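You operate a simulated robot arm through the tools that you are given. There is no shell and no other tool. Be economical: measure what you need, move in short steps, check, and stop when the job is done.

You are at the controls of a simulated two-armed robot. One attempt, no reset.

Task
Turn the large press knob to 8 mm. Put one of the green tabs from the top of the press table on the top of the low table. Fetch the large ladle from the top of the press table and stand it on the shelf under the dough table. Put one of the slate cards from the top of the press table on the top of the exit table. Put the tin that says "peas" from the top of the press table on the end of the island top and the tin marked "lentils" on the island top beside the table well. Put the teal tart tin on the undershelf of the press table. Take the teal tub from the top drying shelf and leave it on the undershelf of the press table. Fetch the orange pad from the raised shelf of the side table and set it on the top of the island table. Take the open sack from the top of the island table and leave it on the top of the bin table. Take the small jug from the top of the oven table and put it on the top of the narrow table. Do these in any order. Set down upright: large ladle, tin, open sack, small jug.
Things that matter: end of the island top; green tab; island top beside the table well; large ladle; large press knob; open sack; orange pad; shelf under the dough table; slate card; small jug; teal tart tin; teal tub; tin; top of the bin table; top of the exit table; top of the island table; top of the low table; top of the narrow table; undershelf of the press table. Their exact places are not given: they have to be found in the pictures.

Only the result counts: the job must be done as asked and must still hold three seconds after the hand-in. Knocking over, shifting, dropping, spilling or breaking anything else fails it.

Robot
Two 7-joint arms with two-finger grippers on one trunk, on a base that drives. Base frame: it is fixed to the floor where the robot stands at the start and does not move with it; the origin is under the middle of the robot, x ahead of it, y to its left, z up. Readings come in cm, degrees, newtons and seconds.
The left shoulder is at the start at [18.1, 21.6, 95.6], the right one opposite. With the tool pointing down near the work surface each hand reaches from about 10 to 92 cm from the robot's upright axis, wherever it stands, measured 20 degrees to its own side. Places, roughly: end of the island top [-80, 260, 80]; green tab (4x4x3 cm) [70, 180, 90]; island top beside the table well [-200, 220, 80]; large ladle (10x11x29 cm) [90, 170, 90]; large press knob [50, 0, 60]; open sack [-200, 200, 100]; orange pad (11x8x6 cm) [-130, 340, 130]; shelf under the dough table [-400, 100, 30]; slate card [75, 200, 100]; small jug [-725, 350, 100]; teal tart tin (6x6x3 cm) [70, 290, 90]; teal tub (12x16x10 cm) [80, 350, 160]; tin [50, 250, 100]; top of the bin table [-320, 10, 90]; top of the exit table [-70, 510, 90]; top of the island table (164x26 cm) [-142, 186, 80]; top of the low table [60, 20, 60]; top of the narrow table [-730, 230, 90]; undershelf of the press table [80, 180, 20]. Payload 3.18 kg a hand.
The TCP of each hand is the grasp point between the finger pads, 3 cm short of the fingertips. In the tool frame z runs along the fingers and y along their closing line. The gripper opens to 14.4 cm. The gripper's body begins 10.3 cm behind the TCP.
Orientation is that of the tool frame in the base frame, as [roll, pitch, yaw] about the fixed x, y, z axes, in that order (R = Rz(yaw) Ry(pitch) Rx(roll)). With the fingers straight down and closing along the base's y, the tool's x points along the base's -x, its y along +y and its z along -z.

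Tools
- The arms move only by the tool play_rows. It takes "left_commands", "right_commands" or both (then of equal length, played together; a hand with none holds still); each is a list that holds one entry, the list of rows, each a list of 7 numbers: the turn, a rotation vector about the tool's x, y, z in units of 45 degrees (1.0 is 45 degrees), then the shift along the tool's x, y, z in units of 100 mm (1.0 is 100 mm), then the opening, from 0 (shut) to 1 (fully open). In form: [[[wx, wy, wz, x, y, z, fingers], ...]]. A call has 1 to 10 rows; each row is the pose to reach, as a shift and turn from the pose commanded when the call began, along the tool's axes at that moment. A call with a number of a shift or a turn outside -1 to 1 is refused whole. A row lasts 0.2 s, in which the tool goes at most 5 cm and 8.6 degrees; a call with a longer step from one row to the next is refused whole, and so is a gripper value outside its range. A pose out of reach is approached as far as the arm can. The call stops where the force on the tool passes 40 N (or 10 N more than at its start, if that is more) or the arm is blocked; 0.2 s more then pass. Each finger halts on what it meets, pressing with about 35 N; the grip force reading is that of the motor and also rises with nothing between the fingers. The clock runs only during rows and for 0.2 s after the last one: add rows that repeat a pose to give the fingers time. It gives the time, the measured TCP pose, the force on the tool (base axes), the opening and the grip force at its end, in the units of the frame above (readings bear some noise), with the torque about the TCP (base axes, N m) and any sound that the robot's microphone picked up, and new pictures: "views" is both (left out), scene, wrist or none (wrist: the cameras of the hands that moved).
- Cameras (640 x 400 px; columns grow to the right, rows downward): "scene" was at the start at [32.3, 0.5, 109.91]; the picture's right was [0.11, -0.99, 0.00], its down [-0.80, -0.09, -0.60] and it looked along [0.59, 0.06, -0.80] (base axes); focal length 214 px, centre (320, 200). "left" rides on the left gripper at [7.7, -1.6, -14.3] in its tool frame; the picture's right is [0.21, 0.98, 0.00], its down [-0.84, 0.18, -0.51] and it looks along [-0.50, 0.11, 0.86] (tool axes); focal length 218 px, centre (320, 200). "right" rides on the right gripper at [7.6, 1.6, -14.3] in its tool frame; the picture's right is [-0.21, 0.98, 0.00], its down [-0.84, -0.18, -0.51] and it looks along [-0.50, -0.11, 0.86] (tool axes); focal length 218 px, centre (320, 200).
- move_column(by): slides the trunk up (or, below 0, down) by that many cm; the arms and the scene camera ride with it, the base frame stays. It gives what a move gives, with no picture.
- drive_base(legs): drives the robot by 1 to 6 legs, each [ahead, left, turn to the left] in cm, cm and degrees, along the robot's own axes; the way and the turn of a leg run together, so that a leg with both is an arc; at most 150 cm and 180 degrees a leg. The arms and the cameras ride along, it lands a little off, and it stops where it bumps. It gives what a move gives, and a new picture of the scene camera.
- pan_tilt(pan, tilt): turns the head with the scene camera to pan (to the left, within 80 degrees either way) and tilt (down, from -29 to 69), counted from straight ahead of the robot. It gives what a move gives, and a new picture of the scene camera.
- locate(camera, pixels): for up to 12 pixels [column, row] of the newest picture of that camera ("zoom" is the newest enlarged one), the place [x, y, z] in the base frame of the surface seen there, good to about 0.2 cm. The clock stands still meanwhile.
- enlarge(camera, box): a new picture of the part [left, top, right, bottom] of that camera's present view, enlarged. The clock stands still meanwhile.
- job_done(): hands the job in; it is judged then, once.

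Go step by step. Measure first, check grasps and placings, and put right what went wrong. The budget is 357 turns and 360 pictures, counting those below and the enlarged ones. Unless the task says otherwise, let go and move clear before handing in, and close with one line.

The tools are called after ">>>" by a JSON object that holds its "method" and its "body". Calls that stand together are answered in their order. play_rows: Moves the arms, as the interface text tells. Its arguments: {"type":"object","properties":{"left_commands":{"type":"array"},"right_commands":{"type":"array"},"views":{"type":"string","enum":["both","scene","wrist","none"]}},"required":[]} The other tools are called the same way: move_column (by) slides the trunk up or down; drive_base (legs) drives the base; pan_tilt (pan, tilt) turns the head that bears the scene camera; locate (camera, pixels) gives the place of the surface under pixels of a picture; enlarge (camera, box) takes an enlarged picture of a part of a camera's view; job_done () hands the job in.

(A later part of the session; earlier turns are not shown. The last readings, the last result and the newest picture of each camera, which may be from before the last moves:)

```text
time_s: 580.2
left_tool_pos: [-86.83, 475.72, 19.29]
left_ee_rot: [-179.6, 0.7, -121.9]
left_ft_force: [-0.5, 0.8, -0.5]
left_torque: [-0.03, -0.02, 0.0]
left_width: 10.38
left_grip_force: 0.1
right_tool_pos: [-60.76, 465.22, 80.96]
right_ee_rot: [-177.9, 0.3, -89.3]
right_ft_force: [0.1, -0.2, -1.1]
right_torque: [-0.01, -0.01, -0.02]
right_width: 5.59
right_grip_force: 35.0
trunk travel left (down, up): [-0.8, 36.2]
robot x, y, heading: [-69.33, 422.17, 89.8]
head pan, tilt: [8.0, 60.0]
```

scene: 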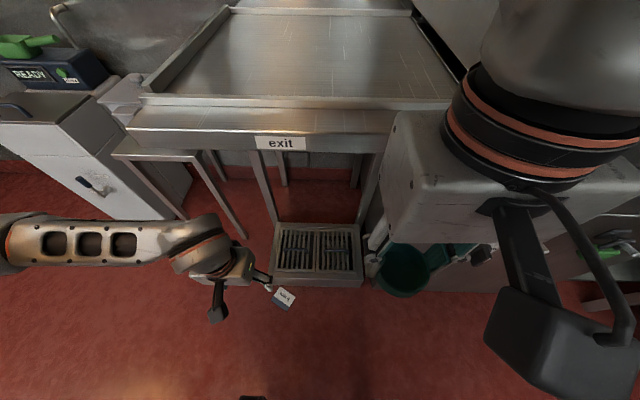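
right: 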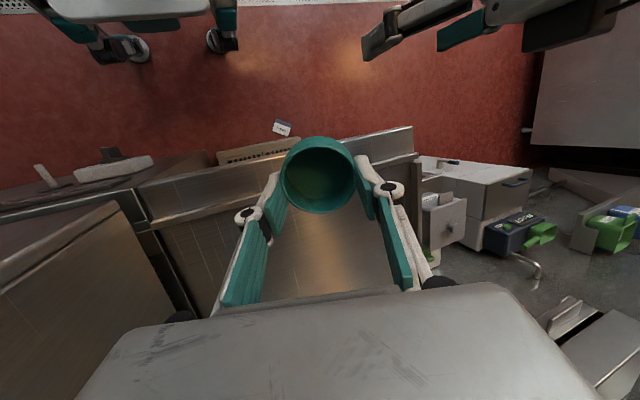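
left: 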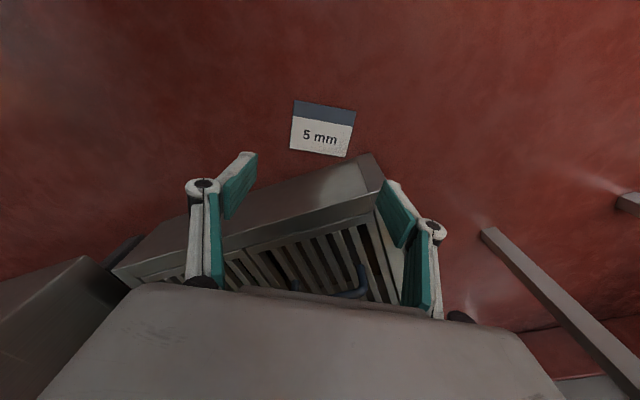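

Aligned with the card. Lower to near the floor.

>>> {"method": "play_rows", "body": {"left_commands": [[[0, 0, 0, 0, 0, 0.35, 0.7], [0, 0, 0, 0, 0, 0.7, 0.7], [0, 0, 0, 0, 0, 1, 0.7]]], "views": "none"}}

>>> {"method": "play_rows", "body": {"left_commands": [[[0, 0, 0, 0, 0, 0.3, 0.7], [0, 0, 0, 0, 0, 0.55, 0.7], [0, 0, 0, 0, 0, 0.63, 0.7], [0, 0, 0, 0, 0, 0.66, 0.7]]], "views": "wrist"}}

```text
time_s: 581.0
left_tool_pos: [-86.73, 476.13, 9.3]
left_ee_rot: [-179.7, 0.8, -121.9]
left_ft_force: [-0.9, 0.6, -0.5]
left_torque: [-0.01, -0.07, 0.01]
left_width: 10.1
left_grip_force: 0.0
right_tool_pos: [-60.82, 465.14, 81.1]
right_ee_rot: [-177.9, 0.5, -89.3]
right_ft_force: [0.4, -0.1, -0.2]
right_torque: [0.01, 0.01, -0.01]
right_width: 5.6
right_grip_force: 35.1
trunk travel left (down, up): [-0.8, 36.2]
robot x, y, heading: [-69.49, 422.27, 90.3]
head pan, tilt: [8.0, 60.0]
```

```text
time_s: 582.0
left_tool_pos: [-87.62, 473.41, 6.07]
left_ee_rot: [-179.8, 0.9, -122.0]
left_ft_force: [-0.6, 1.6, 0.9]
left_torque: [-0.18, -0.02, -0.03]
left_width: 10.08
left_grip_force: 0.1
left hand out of reach, approached as far as the arm can: row 1, 2, 3, 4
right_tool_pos: [-60.79, 465.11, 80.98]
right_ee_rot: [-177.9, 0.4, -89.3]
right_ft_force: [0.4, 0.7, 0.1]
right_torque: [0.01, 0.01, -0.04]
right_width: 5.59
right_grip_force: 35.5
trunk travel left (down, up): [-0.8, 36.2]
robot x, y, heading: [-69.33, 421.95, 90.1]
head pan, tilt: [8.0, 60.0]
```

left: 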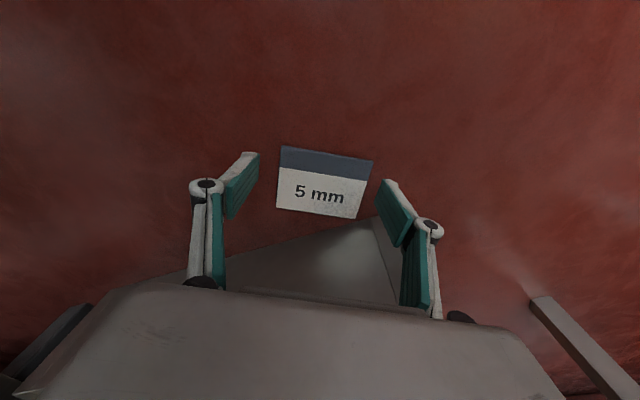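

Out of reach by ~4 cm. Raise and pull the hand back 8, then drive 8 forward.

>>> {"method": "play_rows", "body": {"left_commands": [[[0, 0, 0, 0, 0, -0.3, 0.7], [0, 0, 0, 0.15, -0.1, -0.6, 0.7], [0, 0, 0, 0.4, -0.25, -0.9, 0.7], [0, 0, 0, 0.68, -0.42, -1, 0.7]]], "right_commands": [[[0, 0, 0, 0.1, 0, 0, 0.2], [0, 0, 0, 0.3, -0.1, 0, 0.2], [0, 0, 0, 0.5, -0.2, 0, 0.2], [0, 0, 0, 0.7, -0.3, 0, 0.2]]], "views": "none"}}

>>> {"method": "drive_base", "body": {"legs": [[9, 0, 0]]}}

```text
time_s: 582.8
left_tool_pos: [-88.2, 469.09, 14.68]
left_ee_rot: [-179.5, 1.2, -122.0]
left_ft_force: [0.7, 0.0, 0.7]
left_torque: [-0.01, 0.02, 0.01]
left_width: 10.06
left_grip_force: 0.0
right_tool_pos: [-59.42, 461.47, 81.22]
right_ee_rot: [-177.5, 0.6, -92.0]
right_ft_force: [-0.1, 0.0, -1.0]
right_torque: [0.02, -0.01, 0.06]
right_width: 5.61
right_grip_force: 35.0
trunk travel left (down, up): [-0.8, 36.2]
robot x, y, heading: [-70.0, 421.97, 90.3]
head pan, tilt: [8.0, 60.0]
stopped in row 4 (right hand): the force on the tool passed its limit at 94 N (the readings are from after the stop); the commanded pose is now the measured one
```

```text
time_s: 583.7
left_tool_pos: [-87.69, 471.22, 14.66]
left_ee_rot: [-179.7, 1.4, -122.9]
left_ft_force: [0.0, 0.8, -0.1]
left_torque: [0.01, -0.05, -0.01]
left_width: 10.09
left_grip_force: 0.1
right_tool_pos: [-58.78, 463.28, 81.13]
right_ee_rot: [-176.4, 0.9, -93.6]
right_ft_force: [0.7, -0.3, -0.4]
right_torque: [-0.03, -0.02, -0.02]
right_width: 5.58
right_grip_force: 34.4
trunk travel left (down, up): [-0.8, 36.2]
robot x, y, heading: [-70.34, 423.98, 89.4]
head pan, tilt: [8.0, 60.0]
stopped in leg 1: the force on the tool passed its limit at 62 N (the readings are from after the stop); the commanded pose is now the measured one
```

scene: 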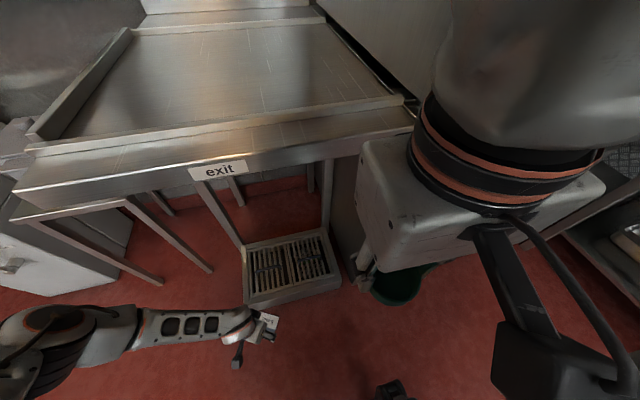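

The right arm is cramped by the dishwasher. I'll approach at an angle instead: raise the left hand, then shift left 25 and turn right 29°.

>>> {"method": "play_rows", "body": {"left_commands": [[[0, 0, 0, 0, 0, -0.35, 0.7], [0, 0, 0, 0, 0, -0.7, 0.7], [0, 0, 0, 0.1, 0, -1, 0.7]]], "views": "none"}}

>>> {"method": "drive_base", "body": {"legs": [[-3, 0, 0], [0, 25, -29.4], [6, 0, 0]]}}

```text
time_s: 584.5
left_tool_pos: [-88.53, 470.32, 24.91]
left_ee_rot: [-179.8, 1.5, -122.8]
left_ft_force: [-0.8, -0.2, -0.4]
left_torque: [-0.05, -0.01, 0.01]
left_width: 10.06
left_grip_force: 0.1
right_tool_pos: [-58.56, 463.04, 81.02]
right_ee_rot: [-176.4, 1.1, -93.3]
right_ft_force: [-1.5, 1.2, 3.8]
right_torque: [-0.53, -0.1, -0.13]
right_width: 5.58
right_grip_force: 34.8
trunk travel left (down, up): [-0.8, 36.2]
robot x, y, heading: [-69.76, 424.33, 89.6]
head pan, tilt: [8.0, 60.0]
```

```text
time_s: 588.3
left_tool_pos: [-83.94, 482.39, 23.91]
left_ee_rot: [-179.7, -0.4, -152.3]
left_ft_force: [0.3, 0.1, -1.0]
left_torque: [0.0, -0.03, 0.0]
left_width: 10.06
left_grip_force: 0.0
right_tool_pos: [-60.09, 462.2, 79.45]
right_ee_rot: [-177.1, -1.4, -123.0]
right_ft_force: [7.3, 7.5, 3.3]
right_torque: [-1.23, 1.24, 0.06]
right_width: 5.6
right_grip_force: 34.9
trunk travel left (down, up): [-0.8, 36.2]
robot x, y, heading: [-90.83, 432.98, 60.1]
head pan, tilt: [8.0, 60.0]
```

scene: 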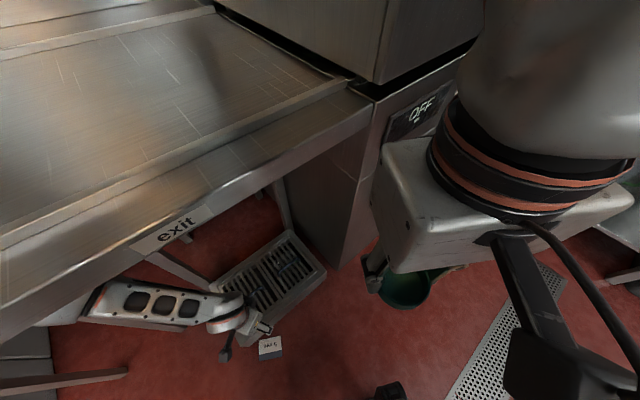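

Now bring the left hand over the card with yaw −122 and give the right hand a little room.

>>> {"method": "play_rows", "body": {"left_commands": [[[0, 0, -0.17, 0.15, -0.1, 0, 0.7], [0, 0, -0.34, 0.3, -0.2, 0, 0.7], [0, 0, -0.51, 0.45, -0.33, 0, 0.7], [0, 0, -0.67, 0.61, -0.445, 0, 0.7]]], "right_commands": [[[0, 0, 0, -0.1, 0, 0.05, 0.2], [0, 0, 0, -0.2, 0, 0.1, 0.2], [0, 0, 0, -0.3, 0, 0.1, 0.2], [0, 0, 0, -0.3, 0, 0.1, 0.2]]], "views": "none"}}

>>> {"method": "play_rows", "body": {"left_commands": [[[0, 0, 0, 0, 0, 0.35, 0.7], [0, 0, 0, 0, 0, 0.7, 0.7], [0, 0, 0, 0, 0, 1, 0.7]]], "views": "wrist"}}

```text
time_s: 589.3
left_tool_pos: [-86.95, 476.06, 24.13]
left_ee_rot: [-179.9, 0.2, -122.0]
left_ft_force: [1.2, 26.0, 1.4]
left_torque: [-4.08, 0.19, -0.99]
left_width: 10.09
left_grip_force: 0.0
right_tool_pos: [-58.41, 464.72, 78.48]
right_ee_rot: [-177.1, -1.3, -123.0]
right_ft_force: [-0.6, -0.3, -0.8]
right_torque: [-0.05, 0.0, 0.03]
right_width: 5.58
right_grip_force: 35.4
trunk travel left (down, up): [-0.8, 36.2]
robot x, y, heading: [-90.78, 432.55, 59.9]
head pan, tilt: [8.0, 60.0]
```

```text
time_s: 590.1
left_tool_pos: [-86.85, 475.94, 14.09]
left_ee_rot: [-179.7, 0.1, -122.0]
left_ft_force: [16.2, 28.5, 15.9]
left_torque: [-5.98, 3.21, 0.24]
left_width: 10.09
left_grip_force: 0.0
right_tool_pos: [-58.37, 464.64, 78.3]
right_ee_rot: [-177.2, -1.4, -123.0]
right_ft_force: [-0.2, -0.3, -0.3]
right_torque: [-0.01, 0.0, 0.05]
right_width: 5.6
right_grip_force: 34.9
trunk travel left (down, up): [-0.8, 36.2]
robot x, y, heading: [-91.04, 432.92, 59.6]
head pan, tilt: [8.0, 60.0]
```

left: 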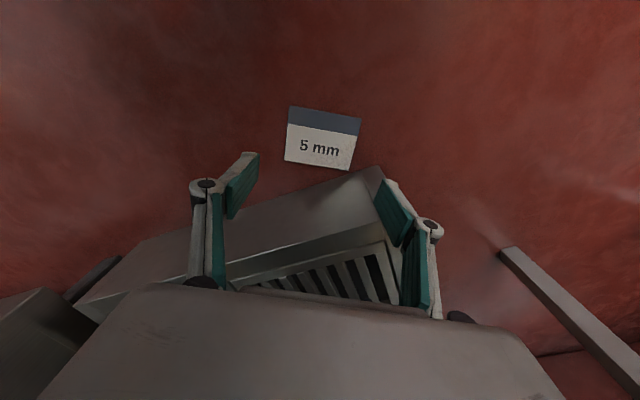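

The wrist camera touches the robot's own base (28 N). Back off 7 cm and re-extend the hand.

>>> {"method": "drive_base", "body": {"legs": [[-7, 0, 0]]}}

>>> {"method": "play_rows", "body": {"left_commands": [[[0, 0, 0, -0.2, 0, 0, 0.7], [0, 0, 0, -0.4, 0, 0, 0.7], [0, 0, 0, -0.6, 0.03, 0, 0.7], [0, 0, 0, -0.68, 0.05, 0, 0.7]]], "views": "none"}}

```text
time_s: 591.3
left_tool_pos: [-90.44, 469.7, 14.01]
left_ee_rot: [-179.9, 0.1, -121.9]
left_ft_force: [0.5, 0.6, 0.7]
left_torque: [0.04, 0.02, 0.04]
left_width: 10.09
left_grip_force: 0.1
right_tool_pos: [-61.95, 458.31, 78.32]
right_ee_rot: [-177.1, -1.5, -123.0]
right_ft_force: [-0.2, 0.0, 0.3]
right_torque: [0.01, 0.0, 0.01]
right_width: 5.58
right_grip_force: 35.1
trunk travel left (down, up): [-0.8, 36.2]
robot x, y, heading: [-94.54, 426.52, 59.9]
head pan, tilt: [8.0, 60.0]
stopped in leg 1: the force on the tool passed its limit at 47 N (the readings are from after the stop); the commanded pose is now the measured one
```

scene: 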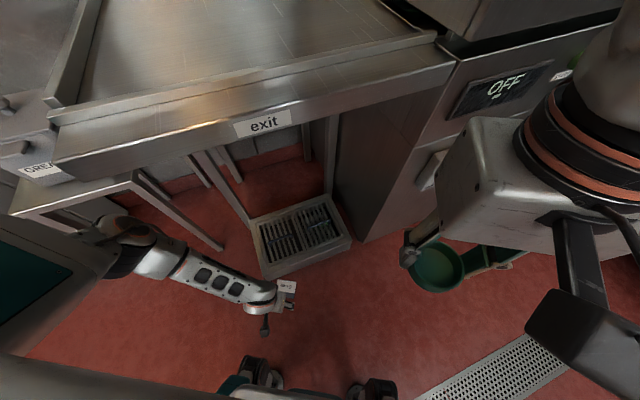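

```text
time_s: 592.3
left_tool_pos: [-87.21, 475.59, 13.92]
left_ee_rot: [-179.8, 0.1, -122.0]
left_ft_force: [-1.0, 0.6, -0.2]
left_torque: [0.0, -0.03, -0.01]
left_width: 10.08
left_grip_force: 0.0
right_tool_pos: [-62.03, 458.27, 78.36]
right_ee_rot: [-177.1, -1.5, -123.0]
right_ft_force: [-0.2, -0.5, 0.1]
right_torque: [0.01, 0.0, -0.03]
right_width: 5.6
right_grip_force: 34.6
trunk travel left (down, up): [-0.8, 36.2]
robot x, y, heading: [-94.52, 426.53, 59.8]
head pan, tilt: [8.0, 60.0]
```

Free now and centred over the card. Lower to about 4 cm.

>>> {"method": "play_rows", "body": {"left_commands": [[[0, 0, 0, 0, 0, 0.3, 0.7], [0, 0, 0, 0, 0, 0.6, 0.7], [0, 0, 0, 0, 0, 0.9, 0.7], [0, 0, 0, 0, 0, 0.98, 0.7]]], "views": "wrist"}}

```text
time_s: 593.3
left_tool_pos: [-87.46, 475.7, 4.14]
left_ee_rot: [-179.8, 0.2, -122.0]
left_ft_force: [0.2, 0.2, 0.3]
left_torque: [0.0, 0.02, 0.0]
left_width: 10.03
left_grip_force: 0.1
right_tool_pos: [-61.99, 458.29, 78.33]
right_ee_rot: [-177.0, -1.5, -123.0]
right_ft_force: [0.6, 0.7, -0.7]
right_torque: [0.01, 0.02, 0.0]
right_width: 5.59
right_grip_force: 34.9
trunk travel left (down, up): [-0.8, 36.2]
robot x, y, heading: [-94.42, 426.49, 59.8]
head pan, tilt: [8.0, 60.0]
```

left: 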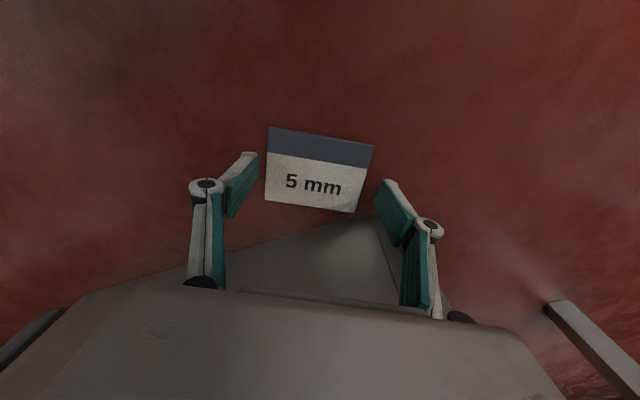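

Lower to floor contact.

>>> {"method": "play_rows", "body": {"left_commands": [[[0, 0, 0, 0, 0, 0.1, 0.7], [0, 0, 0, 0, 0, 0.14, 0.7], [0, 0, 0, 0, 0, 0.165, 0.7], [0, 0, 0, 0, 0, 0.18, 0.7]]], "views": "none"}}

```text
time_s: 594.3
left_tool_pos: [-87.29, 475.68, 2.35]
left_ee_rot: [-179.8, 0.3, -121.8]
left_ft_force: [-0.8, -0.8, 2.7]
left_torque: [0.04, 0.12, 0.03]
left_width: 10.13
left_grip_force: 0.4
right_tool_pos: [-62.13, 458.25, 78.39]
right_ee_rot: [-177.1, -1.6, -123.0]
right_ft_force: [0.1, 0.3, -0.9]
right_torque: [-0.03, -0.01, 0.02]
right_width: 5.57
right_grip_force: 35.6
trunk travel left (down, up): [-0.8, 36.2]
robot x, y, heading: [-94.68, 426.76, 59.8]
head pan, tilt: [8.0, 60.0]
```

Contact (2.7 N). Close on the card and lift.

>>> {"method": "play_rows", "body": {"left_commands": [[[0, 0, 0, 0, 0, 0.01, 0.64], [0, 0, 0, 0, 0, 0.01, 0.58], [0, 0, 0, 0, 0, 0.01, 0.45], [0, 0, 0, 0, 0, 0.01, 0.45], [0, 0, 0, 0, 0, -0.02, 0.45], [0, 0, 0, 0, 0, -0.1, 0.45], [0, 0, 0, 0, 0, -0.25, 0.45], [0, 0, 0, 0, 0, -0.4, 0.45]]], "views": "wrist"}}

```text
time_s: 594.7
left_tool_pos: [-87.15, 475.9, 2.58]
left_ee_rot: [-179.9, 0.2, -121.8]
left_ft_force: [-3.7, -3.2, 33.0]
left_torque: [0.1, 0.69, -0.06]
left_width: 8.91
left_grip_force: 44.6
right_tool_pos: [-62.01, 458.18, 78.46]
right_ee_rot: [-177.1, -1.3, -123.0]
right_ft_force: [-0.3, 0.1, 0.1]
right_torque: [0.05, 0.03, -0.04]
right_width: 5.59
right_grip_force: 34.7
trunk travel left (down, up): [-0.8, 36.2]
robot x, y, heading: [-94.59, 426.21, 60.1]
head pan, tilt: [8.0, 60.0]
stopped in row 2 (left hand): the force on the tool passed its limit at 58 N (the readings are from after the stop); the commanded pose is now the measured one
```

left: 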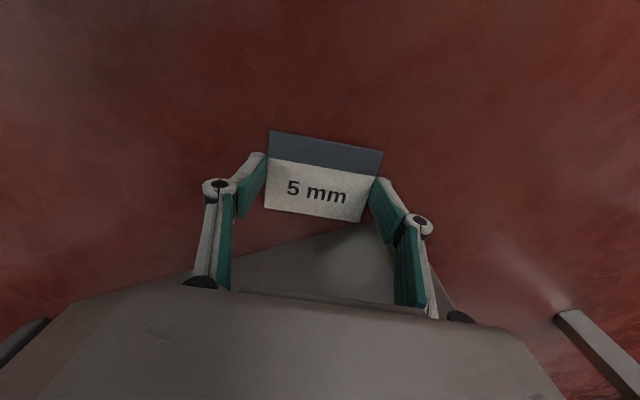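

Gripped at 8.9 cm. Lift gently.

>>> {"method": "play_rows", "body": {"left_commands": [[[0, 0, 0, 0, 0, 0, 0.45], [0, 0, 0, 0, 0, -0.05, 0.45], [0, 0, 0, 0, 0, -0.15, 0.45], [0, 0, 0, 0, 0, -0.3, 0.45], [0, 0, 0, 0, 0, -0.5, 0.45], [0, 0, 0, 0, 0, -0.7, 0.45], [0, 0, 0, 0, 0, -0.9, 0.45]]], "views": "wrist"}}

```text
time_s: 596.3
left_tool_pos: [-87.41, 475.72, 11.46]
left_ee_rot: [-179.8, 0.0, -121.7]
left_ft_force: [-0.3, -0.3, 0.0]
left_torque: [0.02, -0.02, -0.02]
left_width: 8.89
left_grip_force: 34.4
right_tool_pos: [-62.04, 458.31, 78.32]
right_ee_rot: [-177.0, -1.5, -123.0]
right_ft_force: [-0.1, 1.3, 0.0]
right_torque: [0.0, -0.01, 0.01]
right_width: 5.59
right_grip_force: 35.0
trunk travel left (down, up): [-0.8, 36.2]
robot x, y, heading: [-95.16, 426.66, 59.8]
head pan, tilt: [8.0, 60.0]
```

left: 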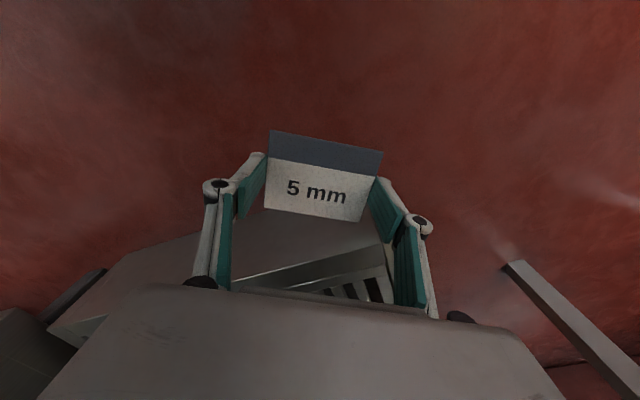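

Card secure. Rise, edging away from the table overhang.

>>> {"method": "play_rows", "body": {"left_commands": [[[0, 0, 0, 0, 0, -0.3, 0.45], [0, 0, 0, 0, 0, -0.6, 0.45], [0, 0, 0, 0, 0, -1, 0.45]]], "views": "none"}}

>>> {"method": "play_rows", "body": {"left_commands": [[[0, 0, 0, 0.2, 0, -0.3, 0.45], [0, 0, 0, 0.4, 0, -0.6, 0.45], [0, 0, 0, 0.6, 0, -1, 0.45]]], "views": "none"}}

>>> {"method": "play_rows", "body": {"left_commands": [[[0, 0, 0, 0.2, 0, -0.3, 0.45], [0, 0, 0, 0.4, 0, -0.6, 0.45], [0, 0, 0, 0.6, 0, -1, 0.45]]], "views": "none"}}

>>> {"method": "move_column", "body": {"by": 25}}

```text
time_s: 597.1
left_tool_pos: [-87.56, 475.7, 21.3]
left_ee_rot: [-180.0, 0.1, -121.8]
left_ft_force: [0.1, -0.1, -0.5]
left_torque: [0.01, 0.02, 0.01]
left_width: 8.89
left_grip_force: 34.4
right_tool_pos: [-62.04, 458.33, 78.4]
right_ee_rot: [-177.2, -1.5, -122.9]
right_ft_force: [0.7, 0.5, -0.7]
right_torque: [0.0, 0.0, 0.0]
right_width: 5.6
right_grip_force: 34.6
trunk travel left (down, up): [-0.8, 36.2]
robot x, y, heading: [-94.54, 426.33, 60.1]
head pan, tilt: [8.0, 60.0]
```

```text
time_s: 597.9
left_tool_pos: [-90.56, 470.54, 31.31]
left_ee_rot: [-179.9, 0.0, -121.9]
left_ft_force: [0.1, -1.2, -0.6]
left_torque: [0.01, -0.03, -0.04]
left_width: 8.89
left_grip_force: 34.9
right_tool_pos: [-61.99, 458.27, 78.41]
right_ee_rot: [-177.2, -1.5, -123.0]
right_ft_force: [-0.2, -0.3, -0.2]
right_torque: [0.0, 0.02, 0.03]
right_width: 5.6
right_grip_force: 34.7
trunk travel left (down, up): [-0.8, 36.2]
robot x, y, heading: [-94.35, 426.46, 60.1]
head pan, tilt: [8.0, 60.0]
```

```text
time_s: 598.4
left_tool_pos: [-90.83, 470.27, 34.21]
left_ee_rot: [179.8, 1.6, -121.2]
left_ft_force: [6.6, 3.7, 1.9]
left_torque: [-0.87, 1.13, 0.45]
left_width: 8.88
left_grip_force: 35.0
right_tool_pos: [-62.07, 458.21, 78.43]
right_ee_rot: [-177.1, -1.3, -123.0]
right_ft_force: [0.5, 0.3, -0.4]
right_torque: [0.01, 0.0, -0.04]
right_width: 5.6
right_grip_force: 34.7
trunk travel left (down, up): [-0.8, 36.2]
robot x, y, heading: [-94.64, 426.93, 60.1]
head pan, tilt: [8.0, 60.0]
stopped in row 2 (left hand): the force on the tool passed its limit at 64 N (the readings are from after the stop); the commanded pose is now the measured one
```

```text
time_s: 600.9
left_tool_pos: [-90.95, 470.21, 59.09]
left_ee_rot: [179.9, 1.4, -121.4]
left_ft_force: [-0.2, 0.7, -0.1]
left_torque: [-0.02, 0.03, -0.02]
left_width: 8.87
left_grip_force: 34.5
right_tool_pos: [-62.03, 458.31, 103.23]
right_ee_rot: [-177.1, -1.7, -123.1]
right_ft_force: [-0.1, -0.8, -0.5]
right_torque: [0.0, 0.03, -0.02]
right_width: 5.59
right_grip_force: 35.0
trunk travel left (down, up): [-25.8, 11.2]
robot x, y, heading: [-94.45, 426.29, 60.3]
head pan, tilt: [8.0, 60.0]
```

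Rise straight up to z≈99.

>>> {"method": "play_rows", "body": {"left_commands": [[[0, 0, 0, 0, 0, -0.3, 0.45], [0, 0, 0, 0, 0, -0.65, 0.45], [0, 0, 0, 0, 0, -1, 0.45]]], "views": "none"}}

>>> {"method": "play_rows", "body": {"left_commands": [[[0, 0, 0, 0, 0, -0.3, 0.45], [0, 0, 0, 0, 0, -0.65, 0.45], [0, 0, 0, 0, 0, -1, 0.45]]], "views": "none"}}

>>> {"method": "play_rows", "body": {"left_commands": [[[0, 0, 0, 0, 0, -0.3, 0.45], [0, 0, 0, 0, 0, -0.65, 0.45], [0, 0, 0, 0, 0, -1, 0.45]]], "views": "none"}}

>>> {"method": "play_rows", "body": {"left_commands": [[[0, 0, 0, 0, 0, -0.3, 0.45], [0, 0, 0, 0, 0, -0.65, 0.45], [0, 0, 0, 0, 0, -1, 0.45]]], "views": "none"}}

```text
time_s: 601.7
left_tool_pos: [-91.22, 469.69, 69.11]
left_ee_rot: [179.8, 1.4, -121.3]
left_ft_force: [0.6, -0.8, -0.4]
left_torque: [-0.03, -0.01, -0.01]
left_width: 8.84
left_grip_force: 35.3
right_tool_pos: [-62.03, 458.31, 103.37]
right_ee_rot: [-177.1, -1.4, -123.0]
right_ft_force: [0.0, 0.6, -1.0]
right_torque: [0.04, -0.04, 0.0]
right_width: 5.58
right_grip_force: 35.6
trunk travel left (down, up): [-25.8, 11.2]
robot x, y, heading: [-94.58, 426.63, 60.1]
head pan, tilt: [8.0, 60.0]
```

```text
time_s: 602.5
left_tool_pos: [-91.34, 469.4, 79.16]
left_ee_rot: [179.9, 1.4, -121.3]
left_ft_force: [-0.4, -0.2, 0.4]
left_torque: [0.0, -0.02, 0.0]
left_width: 8.86
left_grip_force: 35.0
right_tool_pos: [-62.18, 458.18, 103.45]
right_ee_rot: [-177.1, -1.4, -123.0]
right_ft_force: [0.1, -0.8, -0.5]
right_torque: [0.05, 0.03, 0.01]
right_width: 5.58
right_grip_force: 35.0
trunk travel left (down, up): [-25.8, 11.2]
robot x, y, heading: [-94.56, 426.39, 59.9]
head pan, tilt: [8.0, 60.0]
```

```text
time_s: 603.3
left_tool_pos: [-91.32, 469.47, 89.02]
left_ee_rot: [180.0, 1.4, -121.4]
left_ft_force: [0.2, 0.2, 0.6]
left_torque: [0.02, 0.04, 0.0]
left_width: 8.89
left_grip_force: 35.0
right_tool_pos: [-62.05, 458.3, 103.38]
right_ee_rot: [-177.1, -1.6, -123.0]
right_ft_force: [0.6, -0.4, -0.6]
right_torque: [0.05, -0.01, -0.02]
right_width: 5.56
right_grip_force: 35.1
trunk travel left (down, up): [-25.8, 11.2]
robot x, y, heading: [-94.4, 426.5, 60.1]
head pan, tilt: [8.0, 60.0]
```

```text
time_s: 604.1
left_tool_pos: [-91.38, 469.26, 98.98]
left_ee_rot: [179.9, 1.4, -121.3]
left_ft_force: [-0.5, -0.7, -0.3]
left_torque: [-0.04, 0.0, 0.02]
left_width: 8.88
left_grip_force: 34.9
right_tool_pos: [-62.11, 458.2, 103.47]
right_ee_rot: [-177.1, -1.4, -123.0]
right_ft_force: [0.0, 0.0, -0.3]
right_torque: [0.03, 0.02, -0.03]
right_width: 5.59
right_grip_force: 35.2
trunk travel left (down, up): [-25.8, 11.2]
robot x, y, heading: [-94.33, 426.77, 59.9]
head pan, tilt: [8.0, 60.0]
```

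Advance over the exit table.

>>> {"method": "play_rows", "body": {"left_commands": [[[0, 0, 0, -0.3, 0, 0, 0.45], [0, 0, 0, -0.65, 0, 0, 0.45], [0, 0, 0, -1, 0, 0, 0.45]]], "views": "none"}}

>>> {"method": "play_rows", "body": {"left_commands": [[[0, 0, 0, -0.3, 0, 0, 0.45], [0, 0, 0, -0.65, 0, 0, 0.45], [0, 0, 0, -1, 0.05, 0, 0.45]]], "views": "none"}}

>>> {"method": "play_rows", "body": {"left_commands": [[[0, 0, 0, -0.3, 0, 0.1, 0.45], [0, 0, 0, -0.65, 0, 0.2, 0.45], [0, 0, 0, -0.9, 0, 0.4, 0.45]]], "views": "wrist"}}

```text
time_s: 604.9
left_tool_pos: [-86.08, 477.96, 99.23]
left_ee_rot: [179.9, 1.4, -121.3]
left_ft_force: [-0.4, -0.1, 0.4]
left_torque: [0.0, 0.02, 0.0]
left_width: 8.87
left_grip_force: 34.8
right_tool_pos: [-62.12, 458.26, 103.39]
right_ee_rot: [-177.1, -1.6, -123.0]
right_ft_force: [0.0, 0.6, -0.6]
right_torque: [0.02, 0.0, 0.01]
right_width: 5.59
right_grip_force: 35.0
trunk travel left (down, up): [-25.8, 11.2]
robot x, y, heading: [-94.33, 426.47, 60.0]
head pan, tilt: [8.0, 60.0]
```

```text
time_s: 605.7
left_tool_pos: [-81.43, 487.01, 99.43]
left_ee_rot: [179.9, 1.4, -121.3]
left_ft_force: [1.0, 0.3, 0.3]
left_torque: [-0.04, 0.0, -0.02]
left_width: 8.89
left_grip_force: 35.3
right_tool_pos: [-62.05, 458.34, 103.31]
right_ee_rot: [-177.0, -1.5, -122.9]
right_ft_force: [0.0, -0.4, 0.0]
right_torque: [0.0, 0.01, 0.04]
right_width: 5.61
right_grip_force: 35.3
trunk travel left (down, up): [-25.8, 11.2]
robot x, y, heading: [-94.52, 426.43, 60.1]
head pan, tilt: [8.0, 60.0]
```

```text
time_s: 606.5
left_tool_pos: [-76.6, 494.39, 95.79]
left_ee_rot: [179.9, 1.3, -121.3]
left_ft_force: [-0.9, -0.2, -0.1]
left_torque: [-0.02, -0.01, -0.03]
left_width: 8.9
left_grip_force: 35.1
right_tool_pos: [-61.97, 458.25, 103.32]
right_ee_rot: [-177.1, -1.6, -123.0]
right_ft_force: [0.3, 0.8, -1.3]
right_torque: [-0.02, 0.01, 0.03]
right_width: 5.58
right_grip_force: 35.4
trunk travel left (down, up): [-25.8, 11.2]
robot x, y, heading: [-94.16, 426.38, 60.0]
head pan, tilt: [8.0, 60.0]
```

left: 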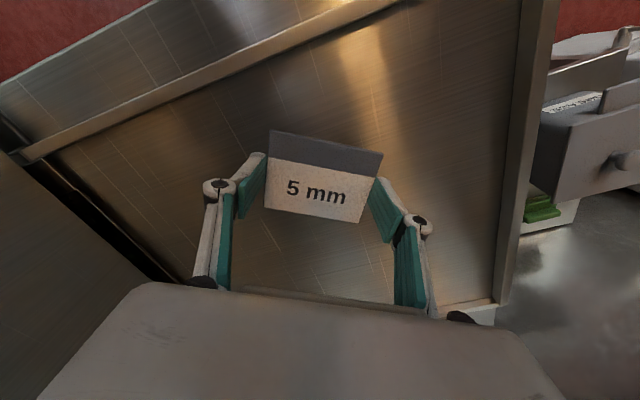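

>>> {"method": "locate", "body": {"camera": "left", "pixels": [[330, 245], [430, 200], [240, 130], [300, 270]]}}

```text
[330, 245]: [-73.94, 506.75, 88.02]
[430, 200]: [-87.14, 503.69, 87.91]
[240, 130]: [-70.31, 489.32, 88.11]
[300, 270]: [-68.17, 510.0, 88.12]
```

Surface z 88. Lower 4.8 cm, then touch down and release.

>>> {"method": "play_rows", "body": {"left_commands": [[[0, 0, 0, 0, 0, 0.25, 0.45], [0, 0, 0, 0, 0, 0.43, 0.45], [0, 0, 0, 0, 0, 0.49, 0.45], [0, 0, 0, 0, 0, 0.51, 0.45]]], "views": "none"}}

>>> {"method": "play_rows", "body": {"left_commands": [[[0, 0, 0, 0, 0, 0, 0.64], [0, 0, 0, 0, 0, 0, 0.72], [0, 0, 0, 0, 0, -0.05, 0.72], [0, 0, 0, 0, 0, -0.3, 0.72], [0, 0, 0, 0, 0, -0.7, 0.72], [0, 0, 0, 0, 0, -1, 0.72]]], "views": "wrist"}}

```text
time_s: 607.5
left_tool_pos: [-76.58, 494.59, 90.74]
left_ee_rot: [179.8, 1.4, -121.3]
left_ft_force: [-0.3, -0.2, 0.3]
left_torque: [-0.03, -0.02, 0.01]
left_width: 8.87
left_grip_force: 35.2
right_tool_pos: [-62.1, 458.21, 103.41]
right_ee_rot: [-177.1, -1.5, -123.1]
right_ft_force: [-0.3, -0.2, 0.4]
right_torque: [-0.02, 0.0, 0.02]
right_width: 5.6
right_grip_force: 34.9
trunk travel left (down, up): [-25.8, 11.2]
robot x, y, heading: [-94.47, 426.51, 59.9]
head pan, tilt: [8.0, 60.0]
```

```text
time_s: 608.9
left_tool_pos: [-76.57, 494.43, 100.85]
left_ee_rot: [180.0, 1.4, -121.4]
left_ft_force: [0.6, 0.0, -0.7]
left_torque: [0.05, 0.03, 0.01]
left_width: 10.37
left_grip_force: 0.1
right_tool_pos: [-62.1, 458.18, 103.4]
right_ee_rot: [-177.2, -1.4, -123.0]
right_ft_force: [0.1, 0.0, -0.5]
right_torque: [0.0, 0.01, -0.02]
right_width: 5.58
right_grip_force: 34.7
trunk travel left (down, up): [-25.8, 11.2]
robot x, y, heading: [-94.73, 426.42, 59.9]
head pan, tilt: [8.0, 60.0]
```

left: 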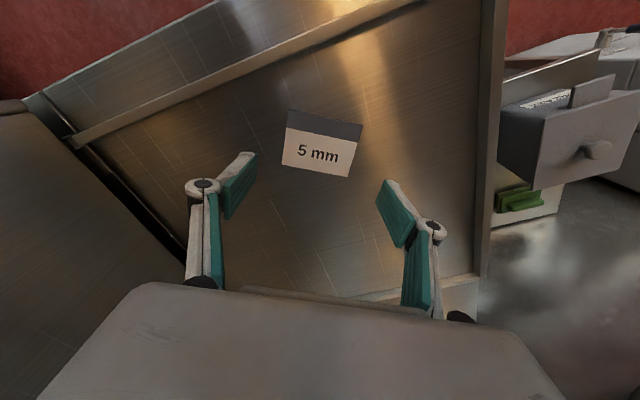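

The card lies on the exit table. Now return with the tart tin: retract the left hand, then leave the bay.

>>> {"method": "play_rows", "body": {"left_commands": [[[0, 0, 0, 0.3, 0, 0, 0.72], [0, 0, 0, 0.65, 0, 0, 0.72], [0, 0, 0, 1, 0, 0, 0.72]]], "views": "none"}}

>>> {"method": "play_rows", "body": {"left_commands": [[[0, 0, 0, 0.3, 0, 0, 0.72], [0, 0, 0, 0.65, 0, 0, 0.72], [0, 0, 0, 1, 0, 0, 0.72]]], "views": "none"}}

>>> {"method": "drive_base", "body": {"legs": [[-8, 0, 0], [0, -55, 0], [0, 0, -60], [0, -70, 0]]}}

```text
time_s: 609.7
left_tool_pos: [-81.96, 485.63, 100.43]
left_ee_rot: [179.7, 1.6, -121.2]
left_ft_force: [0.1, -0.5, -0.2]
left_torque: [-0.01, -0.02, 0.03]
left_width: 10.4
left_grip_force: 0.0
right_tool_pos: [-62.16, 458.3, 103.44]
right_ee_rot: [-177.0, -1.4, -123.0]
right_ft_force: [-0.3, 0.4, -0.4]
right_torque: [0.0, -0.01, -0.01]
right_width: 5.58
right_grip_force: 35.3
trunk travel left (down, up): [-25.8, 11.2]
robot x, y, heading: [-94.46, 426.48, 60.0]
head pan, tilt: [8.0, 60.0]
```

```text
time_s: 610.5
left_tool_pos: [-87.25, 477.15, 100.13]
left_ee_rot: [179.9, 1.5, -121.2]
left_ft_force: [-0.3, -0.4, -0.1]
left_torque: [0.02, -0.01, 0.01]
left_width: 10.37
left_grip_force: 0.0
right_tool_pos: [-62.1, 458.24, 103.34]
right_ee_rot: [-177.0, -1.5, -123.0]
right_ft_force: [0.0, 0.0, -0.9]
right_torque: [0.01, -0.02, 0.02]
right_width: 5.59
right_grip_force: 34.8
trunk travel left (down, up): [-25.8, 11.2]
robot x, y, heading: [-94.49, 426.36, 59.8]
head pan, tilt: [8.0, 60.0]
```

```text
time_s: 611.7
left_tool_pos: [-90.71, 471.94, 100.18]
left_ee_rot: [180.0, 1.4, -121.5]
left_ft_force: [-0.7, 1.2, -0.5]
left_torque: [-0.08, -0.03, 0.01]
left_width: 10.38
left_grip_force: 0.1
right_tool_pos: [-65.92, 452.87, 103.34]
right_ee_rot: [-177.1, -1.5, -123.3]
right_ft_force: [0.0, 0.0, -0.9]
right_torque: [-0.06, 0.01, 0.05]
right_width: 5.6
right_grip_force: 35.1
trunk travel left (down, up): [-25.8, 11.2]
robot x, y, heading: [-98.3, 421.4, 59.4]
head pan, tilt: [8.0, 60.0]
stopped in leg 1: the robot was blocked; the commanded pose is now the measured one
```

scene: 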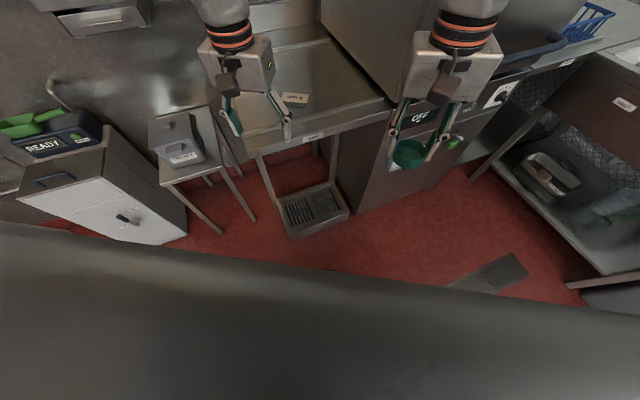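

Blocked behind (cart). Go sideways right instead, then turn.

>>> {"method": "drive_base", "body": {"legs": [[2, 0, 0], [0, -58, 0], [0, 0, -59.4], [0, -65, 0]]}}

```text
time_s: 626.0
left_tool_pos: [-0.5, 346.38, 100.22]
left_ee_rot: [179.8, 1.5, 178.0]
left_ft_force: [0.5, 0.3, 1.1]
left_torque: [0.01, -0.02, -0.01]
left_width: 10.37
left_grip_force: 0.0
right_tool_pos: [-4.74, 315.26, 103.42]
right_ee_rot: [-177.2, -1.4, 176.3]
right_ft_force: [-0.3, 0.1, 0.3]
right_torque: [0.02, 0.03, 0.02]
right_width: 5.57
right_grip_force: 35.2
trunk travel left (down, up): [-25.8, 11.2]
robot x, y, heading: [-48.3, 327.85, -0.6]
head pan, tilt: [8.0, 60.0]
```

scene: 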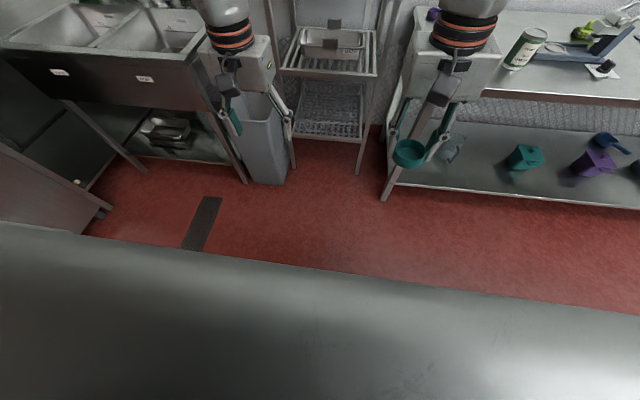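

Good open spot. Lower the trunk and bring the right hand low and extended here, before sliding under the press table.

>>> {"method": "move_column", "body": {"by": -25}}

>>> {"method": "play_rows", "body": {"right_commands": [[[-0.05, 0, 0, -0.25, -0.1, 0.25, 0.2], [-0.06, 0, 0, -0.5, -0.25, 0.5, 0.2], [-0.06, 0, 0, -0.7, -0.4, 0.75, 0.2], [-0.06, 0, 0, -0.9, -0.5, 1, 0.2]]], "views": "none"}}

>>> {"method": "play_rows", "body": {"right_commands": [[[0, 0, 0, -0.2, -0.1, 0.3, 0.2], [0, 0, 0, -0.4, -0.25, 0.6, 0.2], [0, 0, 0, -0.6, -0.4, 0.9, 0.2], [0, 0, 0, -0.7, -0.5, 1, 0.2]]], "views": "none"}}

```text
time_s: 628.6
left_tool_pos: [-0.51, 346.31, 75.28]
left_ee_rot: [179.9, 1.7, 177.9]
left_ft_force: [-0.4, -0.6, 0.4]
left_torque: [0.01, 0.01, 0.04]
left_width: 10.37
left_grip_force: 0.0
right_tool_pos: [-4.76, 315.4, 78.49]
right_ee_rot: [-177.2, -1.4, 176.3]
right_ft_force: [-0.7, -0.2, -0.6]
right_torque: [0.01, -0.02, -0.01]
right_width: 5.59
right_grip_force: 35.2
trunk travel left (down, up): [-0.8, 36.2]
robot x, y, heading: [-48.44, 327.46, -0.5]
head pan, tilt: [8.0, 60.0]
```

```text
time_s: 629.6
left_tool_pos: [-0.41, 346.34, 75.23]
left_ee_rot: [179.9, 1.5, 177.9]
left_ft_force: [0.2, -0.5, -0.2]
left_torque: [-0.02, 0.01, 0.02]
left_width: 10.38
left_grip_force: 0.1
right_tool_pos: [3.92, 309.16, 68.25]
right_ee_rot: [-179.8, -1.5, 176.3]
right_ft_force: [-0.3, -0.1, 0.0]
right_torque: [-0.04, 0.01, 0.0]
right_width: 5.62
right_grip_force: 35.0
trunk travel left (down, up): [-0.8, 36.2]
robot x, y, heading: [-48.55, 327.98, -0.6]
head pan, tilt: [8.0, 60.0]
```

```text
time_s: 630.6
left_tool_pos: [-0.5, 346.31, 75.36]
left_ee_rot: [180.0, 1.5, 177.9]
left_ft_force: [0.7, -0.8, 0.6]
left_torque: [-0.02, 0.0, 0.0]
left_width: 10.4
left_grip_force: 0.0
right_tool_pos: [10.09, 303.95, 58.37]
right_ee_rot: [-179.8, -1.4, 176.3]
right_ft_force: [0.1, 0.1, -0.6]
right_torque: [-0.04, -0.01, 0.02]
right_width: 5.61
right_grip_force: 34.9
trunk travel left (down, up): [-0.8, 36.2]
robot x, y, heading: [-48.1, 327.88, -0.4]
head pan, tilt: [8.0, 60.0]
```

>>> {"method": "play_rows", "body": {"right_commands": [[[0, 0, 0, 0, 0, 0.35, 0.2], [0, 0, 0, 0, 0, 0.7, 0.2], [0, 0, 0, 0, 0, 1, 0.2]]], "views": "none"}}

>>> {"method": "play_rows", "body": {"right_commands": [[[0, 0, 0, 0, 0, 0.35, 0.2], [0, 0, 0, 0, 0, 0.7, 0.2], [0, 0, 0, 0, 0, 1, 0.2]]], "views": "none"}}

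>>> {"method": "play_rows", "body": {"right_commands": [[[0, 0, 0, 0, 0, 0.3, 0.2], [0, 0, 0, 0, 0, 0.6, 0.2], [0, 0, 0, 0, 0, 0.7, 0.2]]], "views": "none"}}

```text
time_s: 631.4
left_tool_pos: [-0.35, 346.36, 75.1]
left_ee_rot: [179.9, 1.5, 177.9]
left_ft_force: [-0.7, 0.3, -0.6]
left_torque: [0.01, 0.0, 0.01]
left_width: 10.34
left_grip_force: 0.0
right_tool_pos: [9.69, 303.6, 48.26]
right_ee_rot: [-179.8, -1.5, 176.3]
right_ft_force: [0.0, 0.5, 0.0]
right_torque: [0.0, -0.03, 0.04]
right_width: 5.61
right_grip_force: 35.5
trunk travel left (down, up): [-0.8, 36.2]
robot x, y, heading: [-48.57, 327.96, -0.7]
head pan, tilt: [8.0, 60.0]
```

```text
time_s: 632.2
left_tool_pos: [-0.44, 346.45, 75.2]
left_ee_rot: [-180.0, 1.5, 177.9]
left_ft_force: [0.4, 0.2, -0.7]
left_torque: [-0.01, -0.03, -0.01]
left_width: 10.38
left_grip_force: 0.0
right_tool_pos: [9.46, 303.74, 38.26]
right_ee_rot: [-179.8, -1.5, 176.3]
right_ft_force: [0.0, 0.0, 0.0]
right_torque: [0.02, 0.02, -0.02]
right_width: 5.62
right_grip_force: 35.2
trunk travel left (down, up): [-0.8, 36.2]
robot x, y, heading: [-47.92, 328.37, -0.6]
head pan, tilt: [8.0, 60.0]
```

```text
time_s: 633.0
left_tool_pos: [-0.5, 346.3, 75.16]
left_ee_rot: [179.9, 1.5, 177.9]
left_ft_force: [-0.7, -0.4, 0.1]
left_torque: [0.01, 0.0, 0.01]
left_width: 10.39
left_grip_force: 0.1
right_tool_pos: [9.58, 303.65, 31.38]
right_ee_rot: [-179.8, -1.3, 176.3]
right_ft_force: [-0.1, -0.1, -0.8]
right_torque: [-0.01, 0.01, 0.02]
right_width: 5.59
right_grip_force: 35.0
trunk travel left (down, up): [-0.8, 36.2]
robot x, y, heading: [-48.52, 328.03, -0.6]
head pan, tilt: [8.0, 60.0]
```

Drive forward to the table front, then sidestep right.

>>> {"method": "drive_base", "body": {"legs": [[26, 0, 0.5], [0, -28, 0]]}}

>>> {"method": "play_rows", "body": {"right_commands": [[[0, 0, 0, -0.3, 0, 0, 0.2], [0, 0, 0, -0.6, 0, 0, 0.2], [0, 0, 0, -1, 0, 0, 0.2]]], "views": "wrist"}}

```text
time_s: 637.5
left_tool_pos: [25.45, 318.88, 75.18]
left_ee_rot: [179.8, 1.5, 178.8]
left_ft_force: [0.6, 0.6, 1.5]
left_torque: [-0.03, 0.02, -0.02]
left_width: 10.38
left_grip_force: 0.1
right_tool_pos: [36.02, 276.52, 31.43]
right_ee_rot: [-179.8, -1.3, 177.3]
right_ft_force: [0.1, 0.2, -0.9]
right_torque: [0.0, -0.02, -0.02]
right_width: 5.61
right_grip_force: 34.9
trunk travel left (down, up): [-0.8, 36.2]
robot x, y, heading: [-21.99, 300.13, -0.1]
head pan, tilt: [8.0, 60.0]
```

scene: 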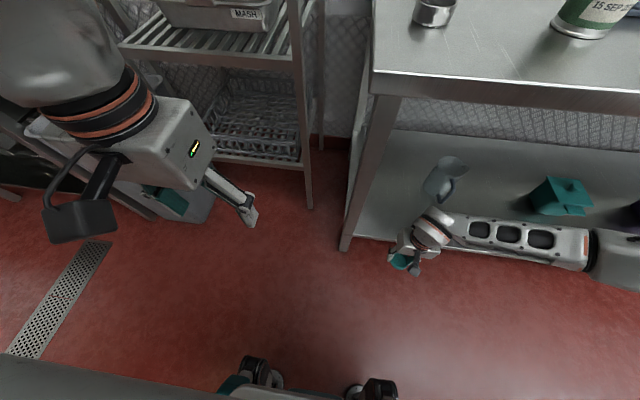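

```text
time_s: 638.3
left_tool_pos: [25.44, 318.88, 75.23]
left_ee_rot: [179.9, 1.5, 178.9]
left_ft_force: [0.0, 0.4, 0.6]
left_torque: [0.01, -0.03, 0.03]
left_width: 10.35
left_grip_force: 0.1
right_tool_pos: [46.05, 275.96, 31.13]
right_ee_rot: [-179.8, -1.3, 177.1]
right_ft_force: [0.7, 1.2, -0.2]
right_torque: [0.01, 0.02, 0.0]
right_width: 5.59
right_grip_force: 35.1
trunk travel left (down, up): [-0.8, 36.2]
robot x, y, heading: [-22.15, 299.78, 0.1]
head pan, tilt: [8.0, 60.0]
```

right: 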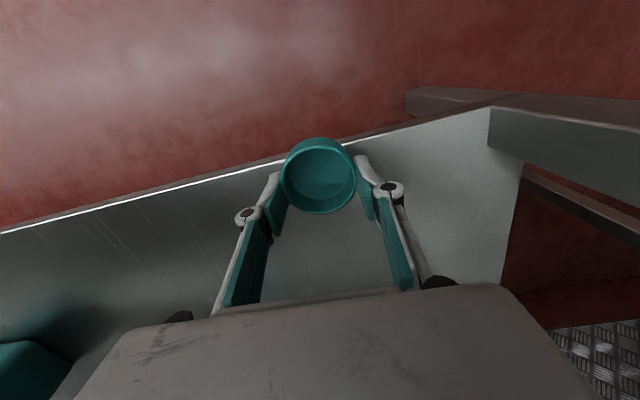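

Excellent. Extend 7 cm more and lower onto the undershelf.

>>> {"method": "play_rows", "body": {"right_commands": [[[0, 0, 0, -0.3, 0, 0, 0.2], [0, 0, 0, -0.7, 0, 0.1, 0.2], [0, 0, 0, -0.7, 0, 0.25, 0.2], [0, 0, 0, -0.7, 0, 0.34, 0.2], [0, 0, 0, -0.7, 0, 0.38, 0.2]]], "views": "none"}}

```text
time_s: 639.5
left_tool_pos: [25.38, 318.97, 75.31]
left_ee_rot: [179.9, 1.8, 178.8]
left_ft_force: [0.0, -0.5, -0.4]
left_torque: [0.02, 0.01, -0.02]
left_width: 10.38
left_grip_force: 0.0
right_tool_pos: [52.98, 275.74, 27.41]
right_ee_rot: [-179.9, -1.3, 177.1]
right_ft_force: [-3.4, 1.1, 12.9]
right_torque: [0.04, -0.16, 0.04]
right_width: 5.61
right_grip_force: 35.4
trunk travel left (down, up): [-0.8, 36.2]
robot x, y, heading: [-22.09, 299.89, 0.3]
head pan, tilt: [8.0, 60.0]
```

Contact (13 N). Release, lift 3, and withdraw.

>>> {"method": "play_rows", "body": {"right_commands": [[[0, 0, 0, 0, 0, -0.01, 0.35], [0, 0, 0, 0, 0, -0.01, 0.55], [0, 0, 0, 0, 0, -0.01, 0.6], [0, 0, 0, 0, 0, -0.2, 0.6], [0, 0, 0, 0, 0, -0.45, 0.6], [0, 0, 0, 0.3, 0, -0.45, 0.6], [0, 0, 0, 0.7, 0, -0.45, 0.6], [0, 0, 0, 1, 0, -0.45, 0.6]]], "views": "wrist"}}

```text
time_s: 641.3
left_tool_pos: [25.48, 318.94, 75.3]
left_ee_rot: [179.9, 1.5, 178.8]
left_ft_force: [-0.2, -0.1, 0.8]
left_torque: [-0.01, 0.02, 0.01]
left_width: 10.39
left_grip_force: 0.0
right_tool_pos: [42.91, 276.03, 31.97]
right_ee_rot: [-179.8, -1.4, 177.3]
right_ft_force: [-0.2, -0.7, -0.3]
right_torque: [-0.01, -0.01, 0.02]
right_width: 8.66
right_grip_force: 0.1
trunk travel left (down, up): [-0.8, 36.2]
robot x, y, heading: [-22.29, 299.73, 0.1]
head pan, tilt: [8.0, 60.0]
```

right: 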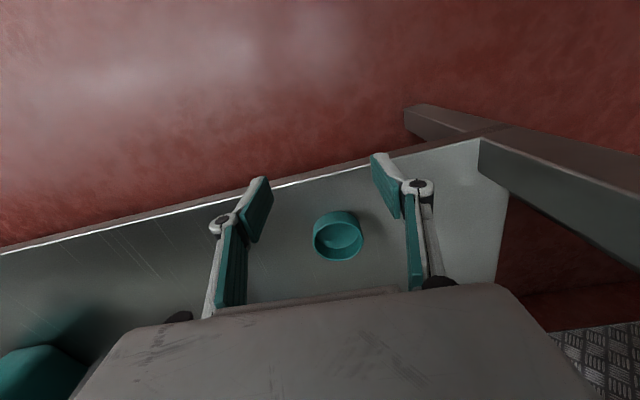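

The tart tin rests on the undershelf. Withdraw the right hand, move north and raise the trunk to see the top drying shelf.

>>> {"method": "play_rows", "body": {"right_commands": [[[0, 0, 0, 0.3, 0, 0, 0.6], [0, 0, 0, 0.6, 0, 0, 0.6], [0, 0, 0, 0.9, 0, 0, 0.6]]], "views": "none"}}

>>> {"method": "drive_base", "body": {"legs": [[0, 45, 0]]}}

>>> {"method": "move_column", "body": {"by": 36}}

>>> {"method": "pan_tilt", "body": {"pan": 0, "tilt": 5}}

```text
time_s: 642.1
left_tool_pos: [25.47, 318.92, 75.18]
left_ee_rot: [179.9, 1.5, 178.8]
left_ft_force: [0.8, -0.7, 0.8]
left_torque: [0.0, -0.03, 0.01]
left_width: 10.38
left_grip_force: 0.0
right_tool_pos: [34.05, 276.54, 32.25]
right_ee_rot: [-179.8, -1.3, 177.1]
right_ft_force: [-1.0, -0.6, -0.3]
right_torque: [0.03, -0.01, 0.01]
right_width: 8.64
right_grip_force: 0.2
trunk travel left (down, up): [-0.8, 36.2]
robot x, y, heading: [-22.27, 299.88, 0.3]
head pan, tilt: [8.0, 60.0]
```

```text
time_s: 646.6
left_tool_pos: [24.96, 364.73, 75.25]
left_ee_rot: [179.8, 1.4, 179.3]
left_ft_force: [-0.2, -0.2, 0.2]
left_torque: [-0.02, -0.01, -0.01]
left_width: 10.38
left_grip_force: 0.1
right_tool_pos: [34.03, 322.39, 32.25]
right_ee_rot: [-179.9, -1.4, 177.6]
right_ft_force: [-0.5, -0.1, 0.3]
right_torque: [-0.01, 0.02, 0.04]
right_width: 8.63
right_grip_force: 0.1
trunk travel left (down, up): [-0.8, 36.2]
robot x, y, heading: [-22.57, 345.31, 0.6]
head pan, tilt: [8.0, 60.0]
```

scene: 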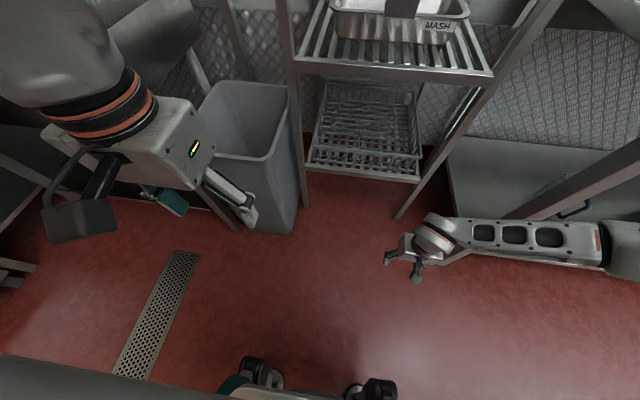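

```text
time_s: 650.1
left_tool_pos: [24.96, 364.69, 111.26]
left_ee_rot: [179.9, 1.4, 179.3]
left_ft_force: [0.2, 0.0, 1.0]
left_torque: [0.01, 0.02, 0.01]
left_width: 10.37
left_grip_force: 0.0
right_tool_pos: [33.99, 322.47, 68.13]
right_ee_rot: [-179.8, -1.5, 177.5]
right_ft_force: [-0.6, 0.2, -0.6]
right_torque: [0.02, -0.01, -0.03]
right_width: 8.64
right_grip_force: 0.0
trunk travel left (down, up): [-36.8, 0.2]
robot x, y, heading: [-22.25, 345.15, 0.6]
head pan, tilt: [8.0, 60.0]
```

```text
time_s: 651.4
left_tool_pos: [24.99, 364.7, 111.23]
left_ee_rot: [179.9, 1.6, 179.2]
left_ft_force: [0.3, 0.5, -0.1]
left_torque: [0.0, -0.01, -0.01]
left_width: 10.37
left_grip_force: 0.1
right_tool_pos: [34.01, 322.54, 68.22]
right_ee_rot: [-179.9, -1.5, 177.5]
right_ft_force: [-0.4, -0.5, 0.4]
right_torque: [0.01, 0.0, 0.01]
right_width: 8.6
right_grip_force: 0.2
trunk travel left (down, up): [-36.8, 0.2]
robot x, y, heading: [-21.93, 345.2, 0.6]
head pan, tilt: [0.0, 5.0]
```

scene: 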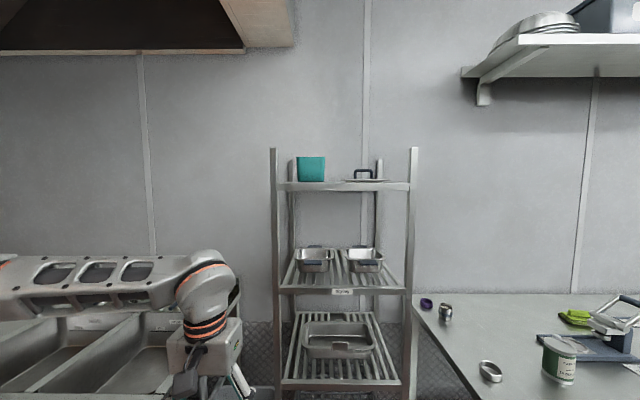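

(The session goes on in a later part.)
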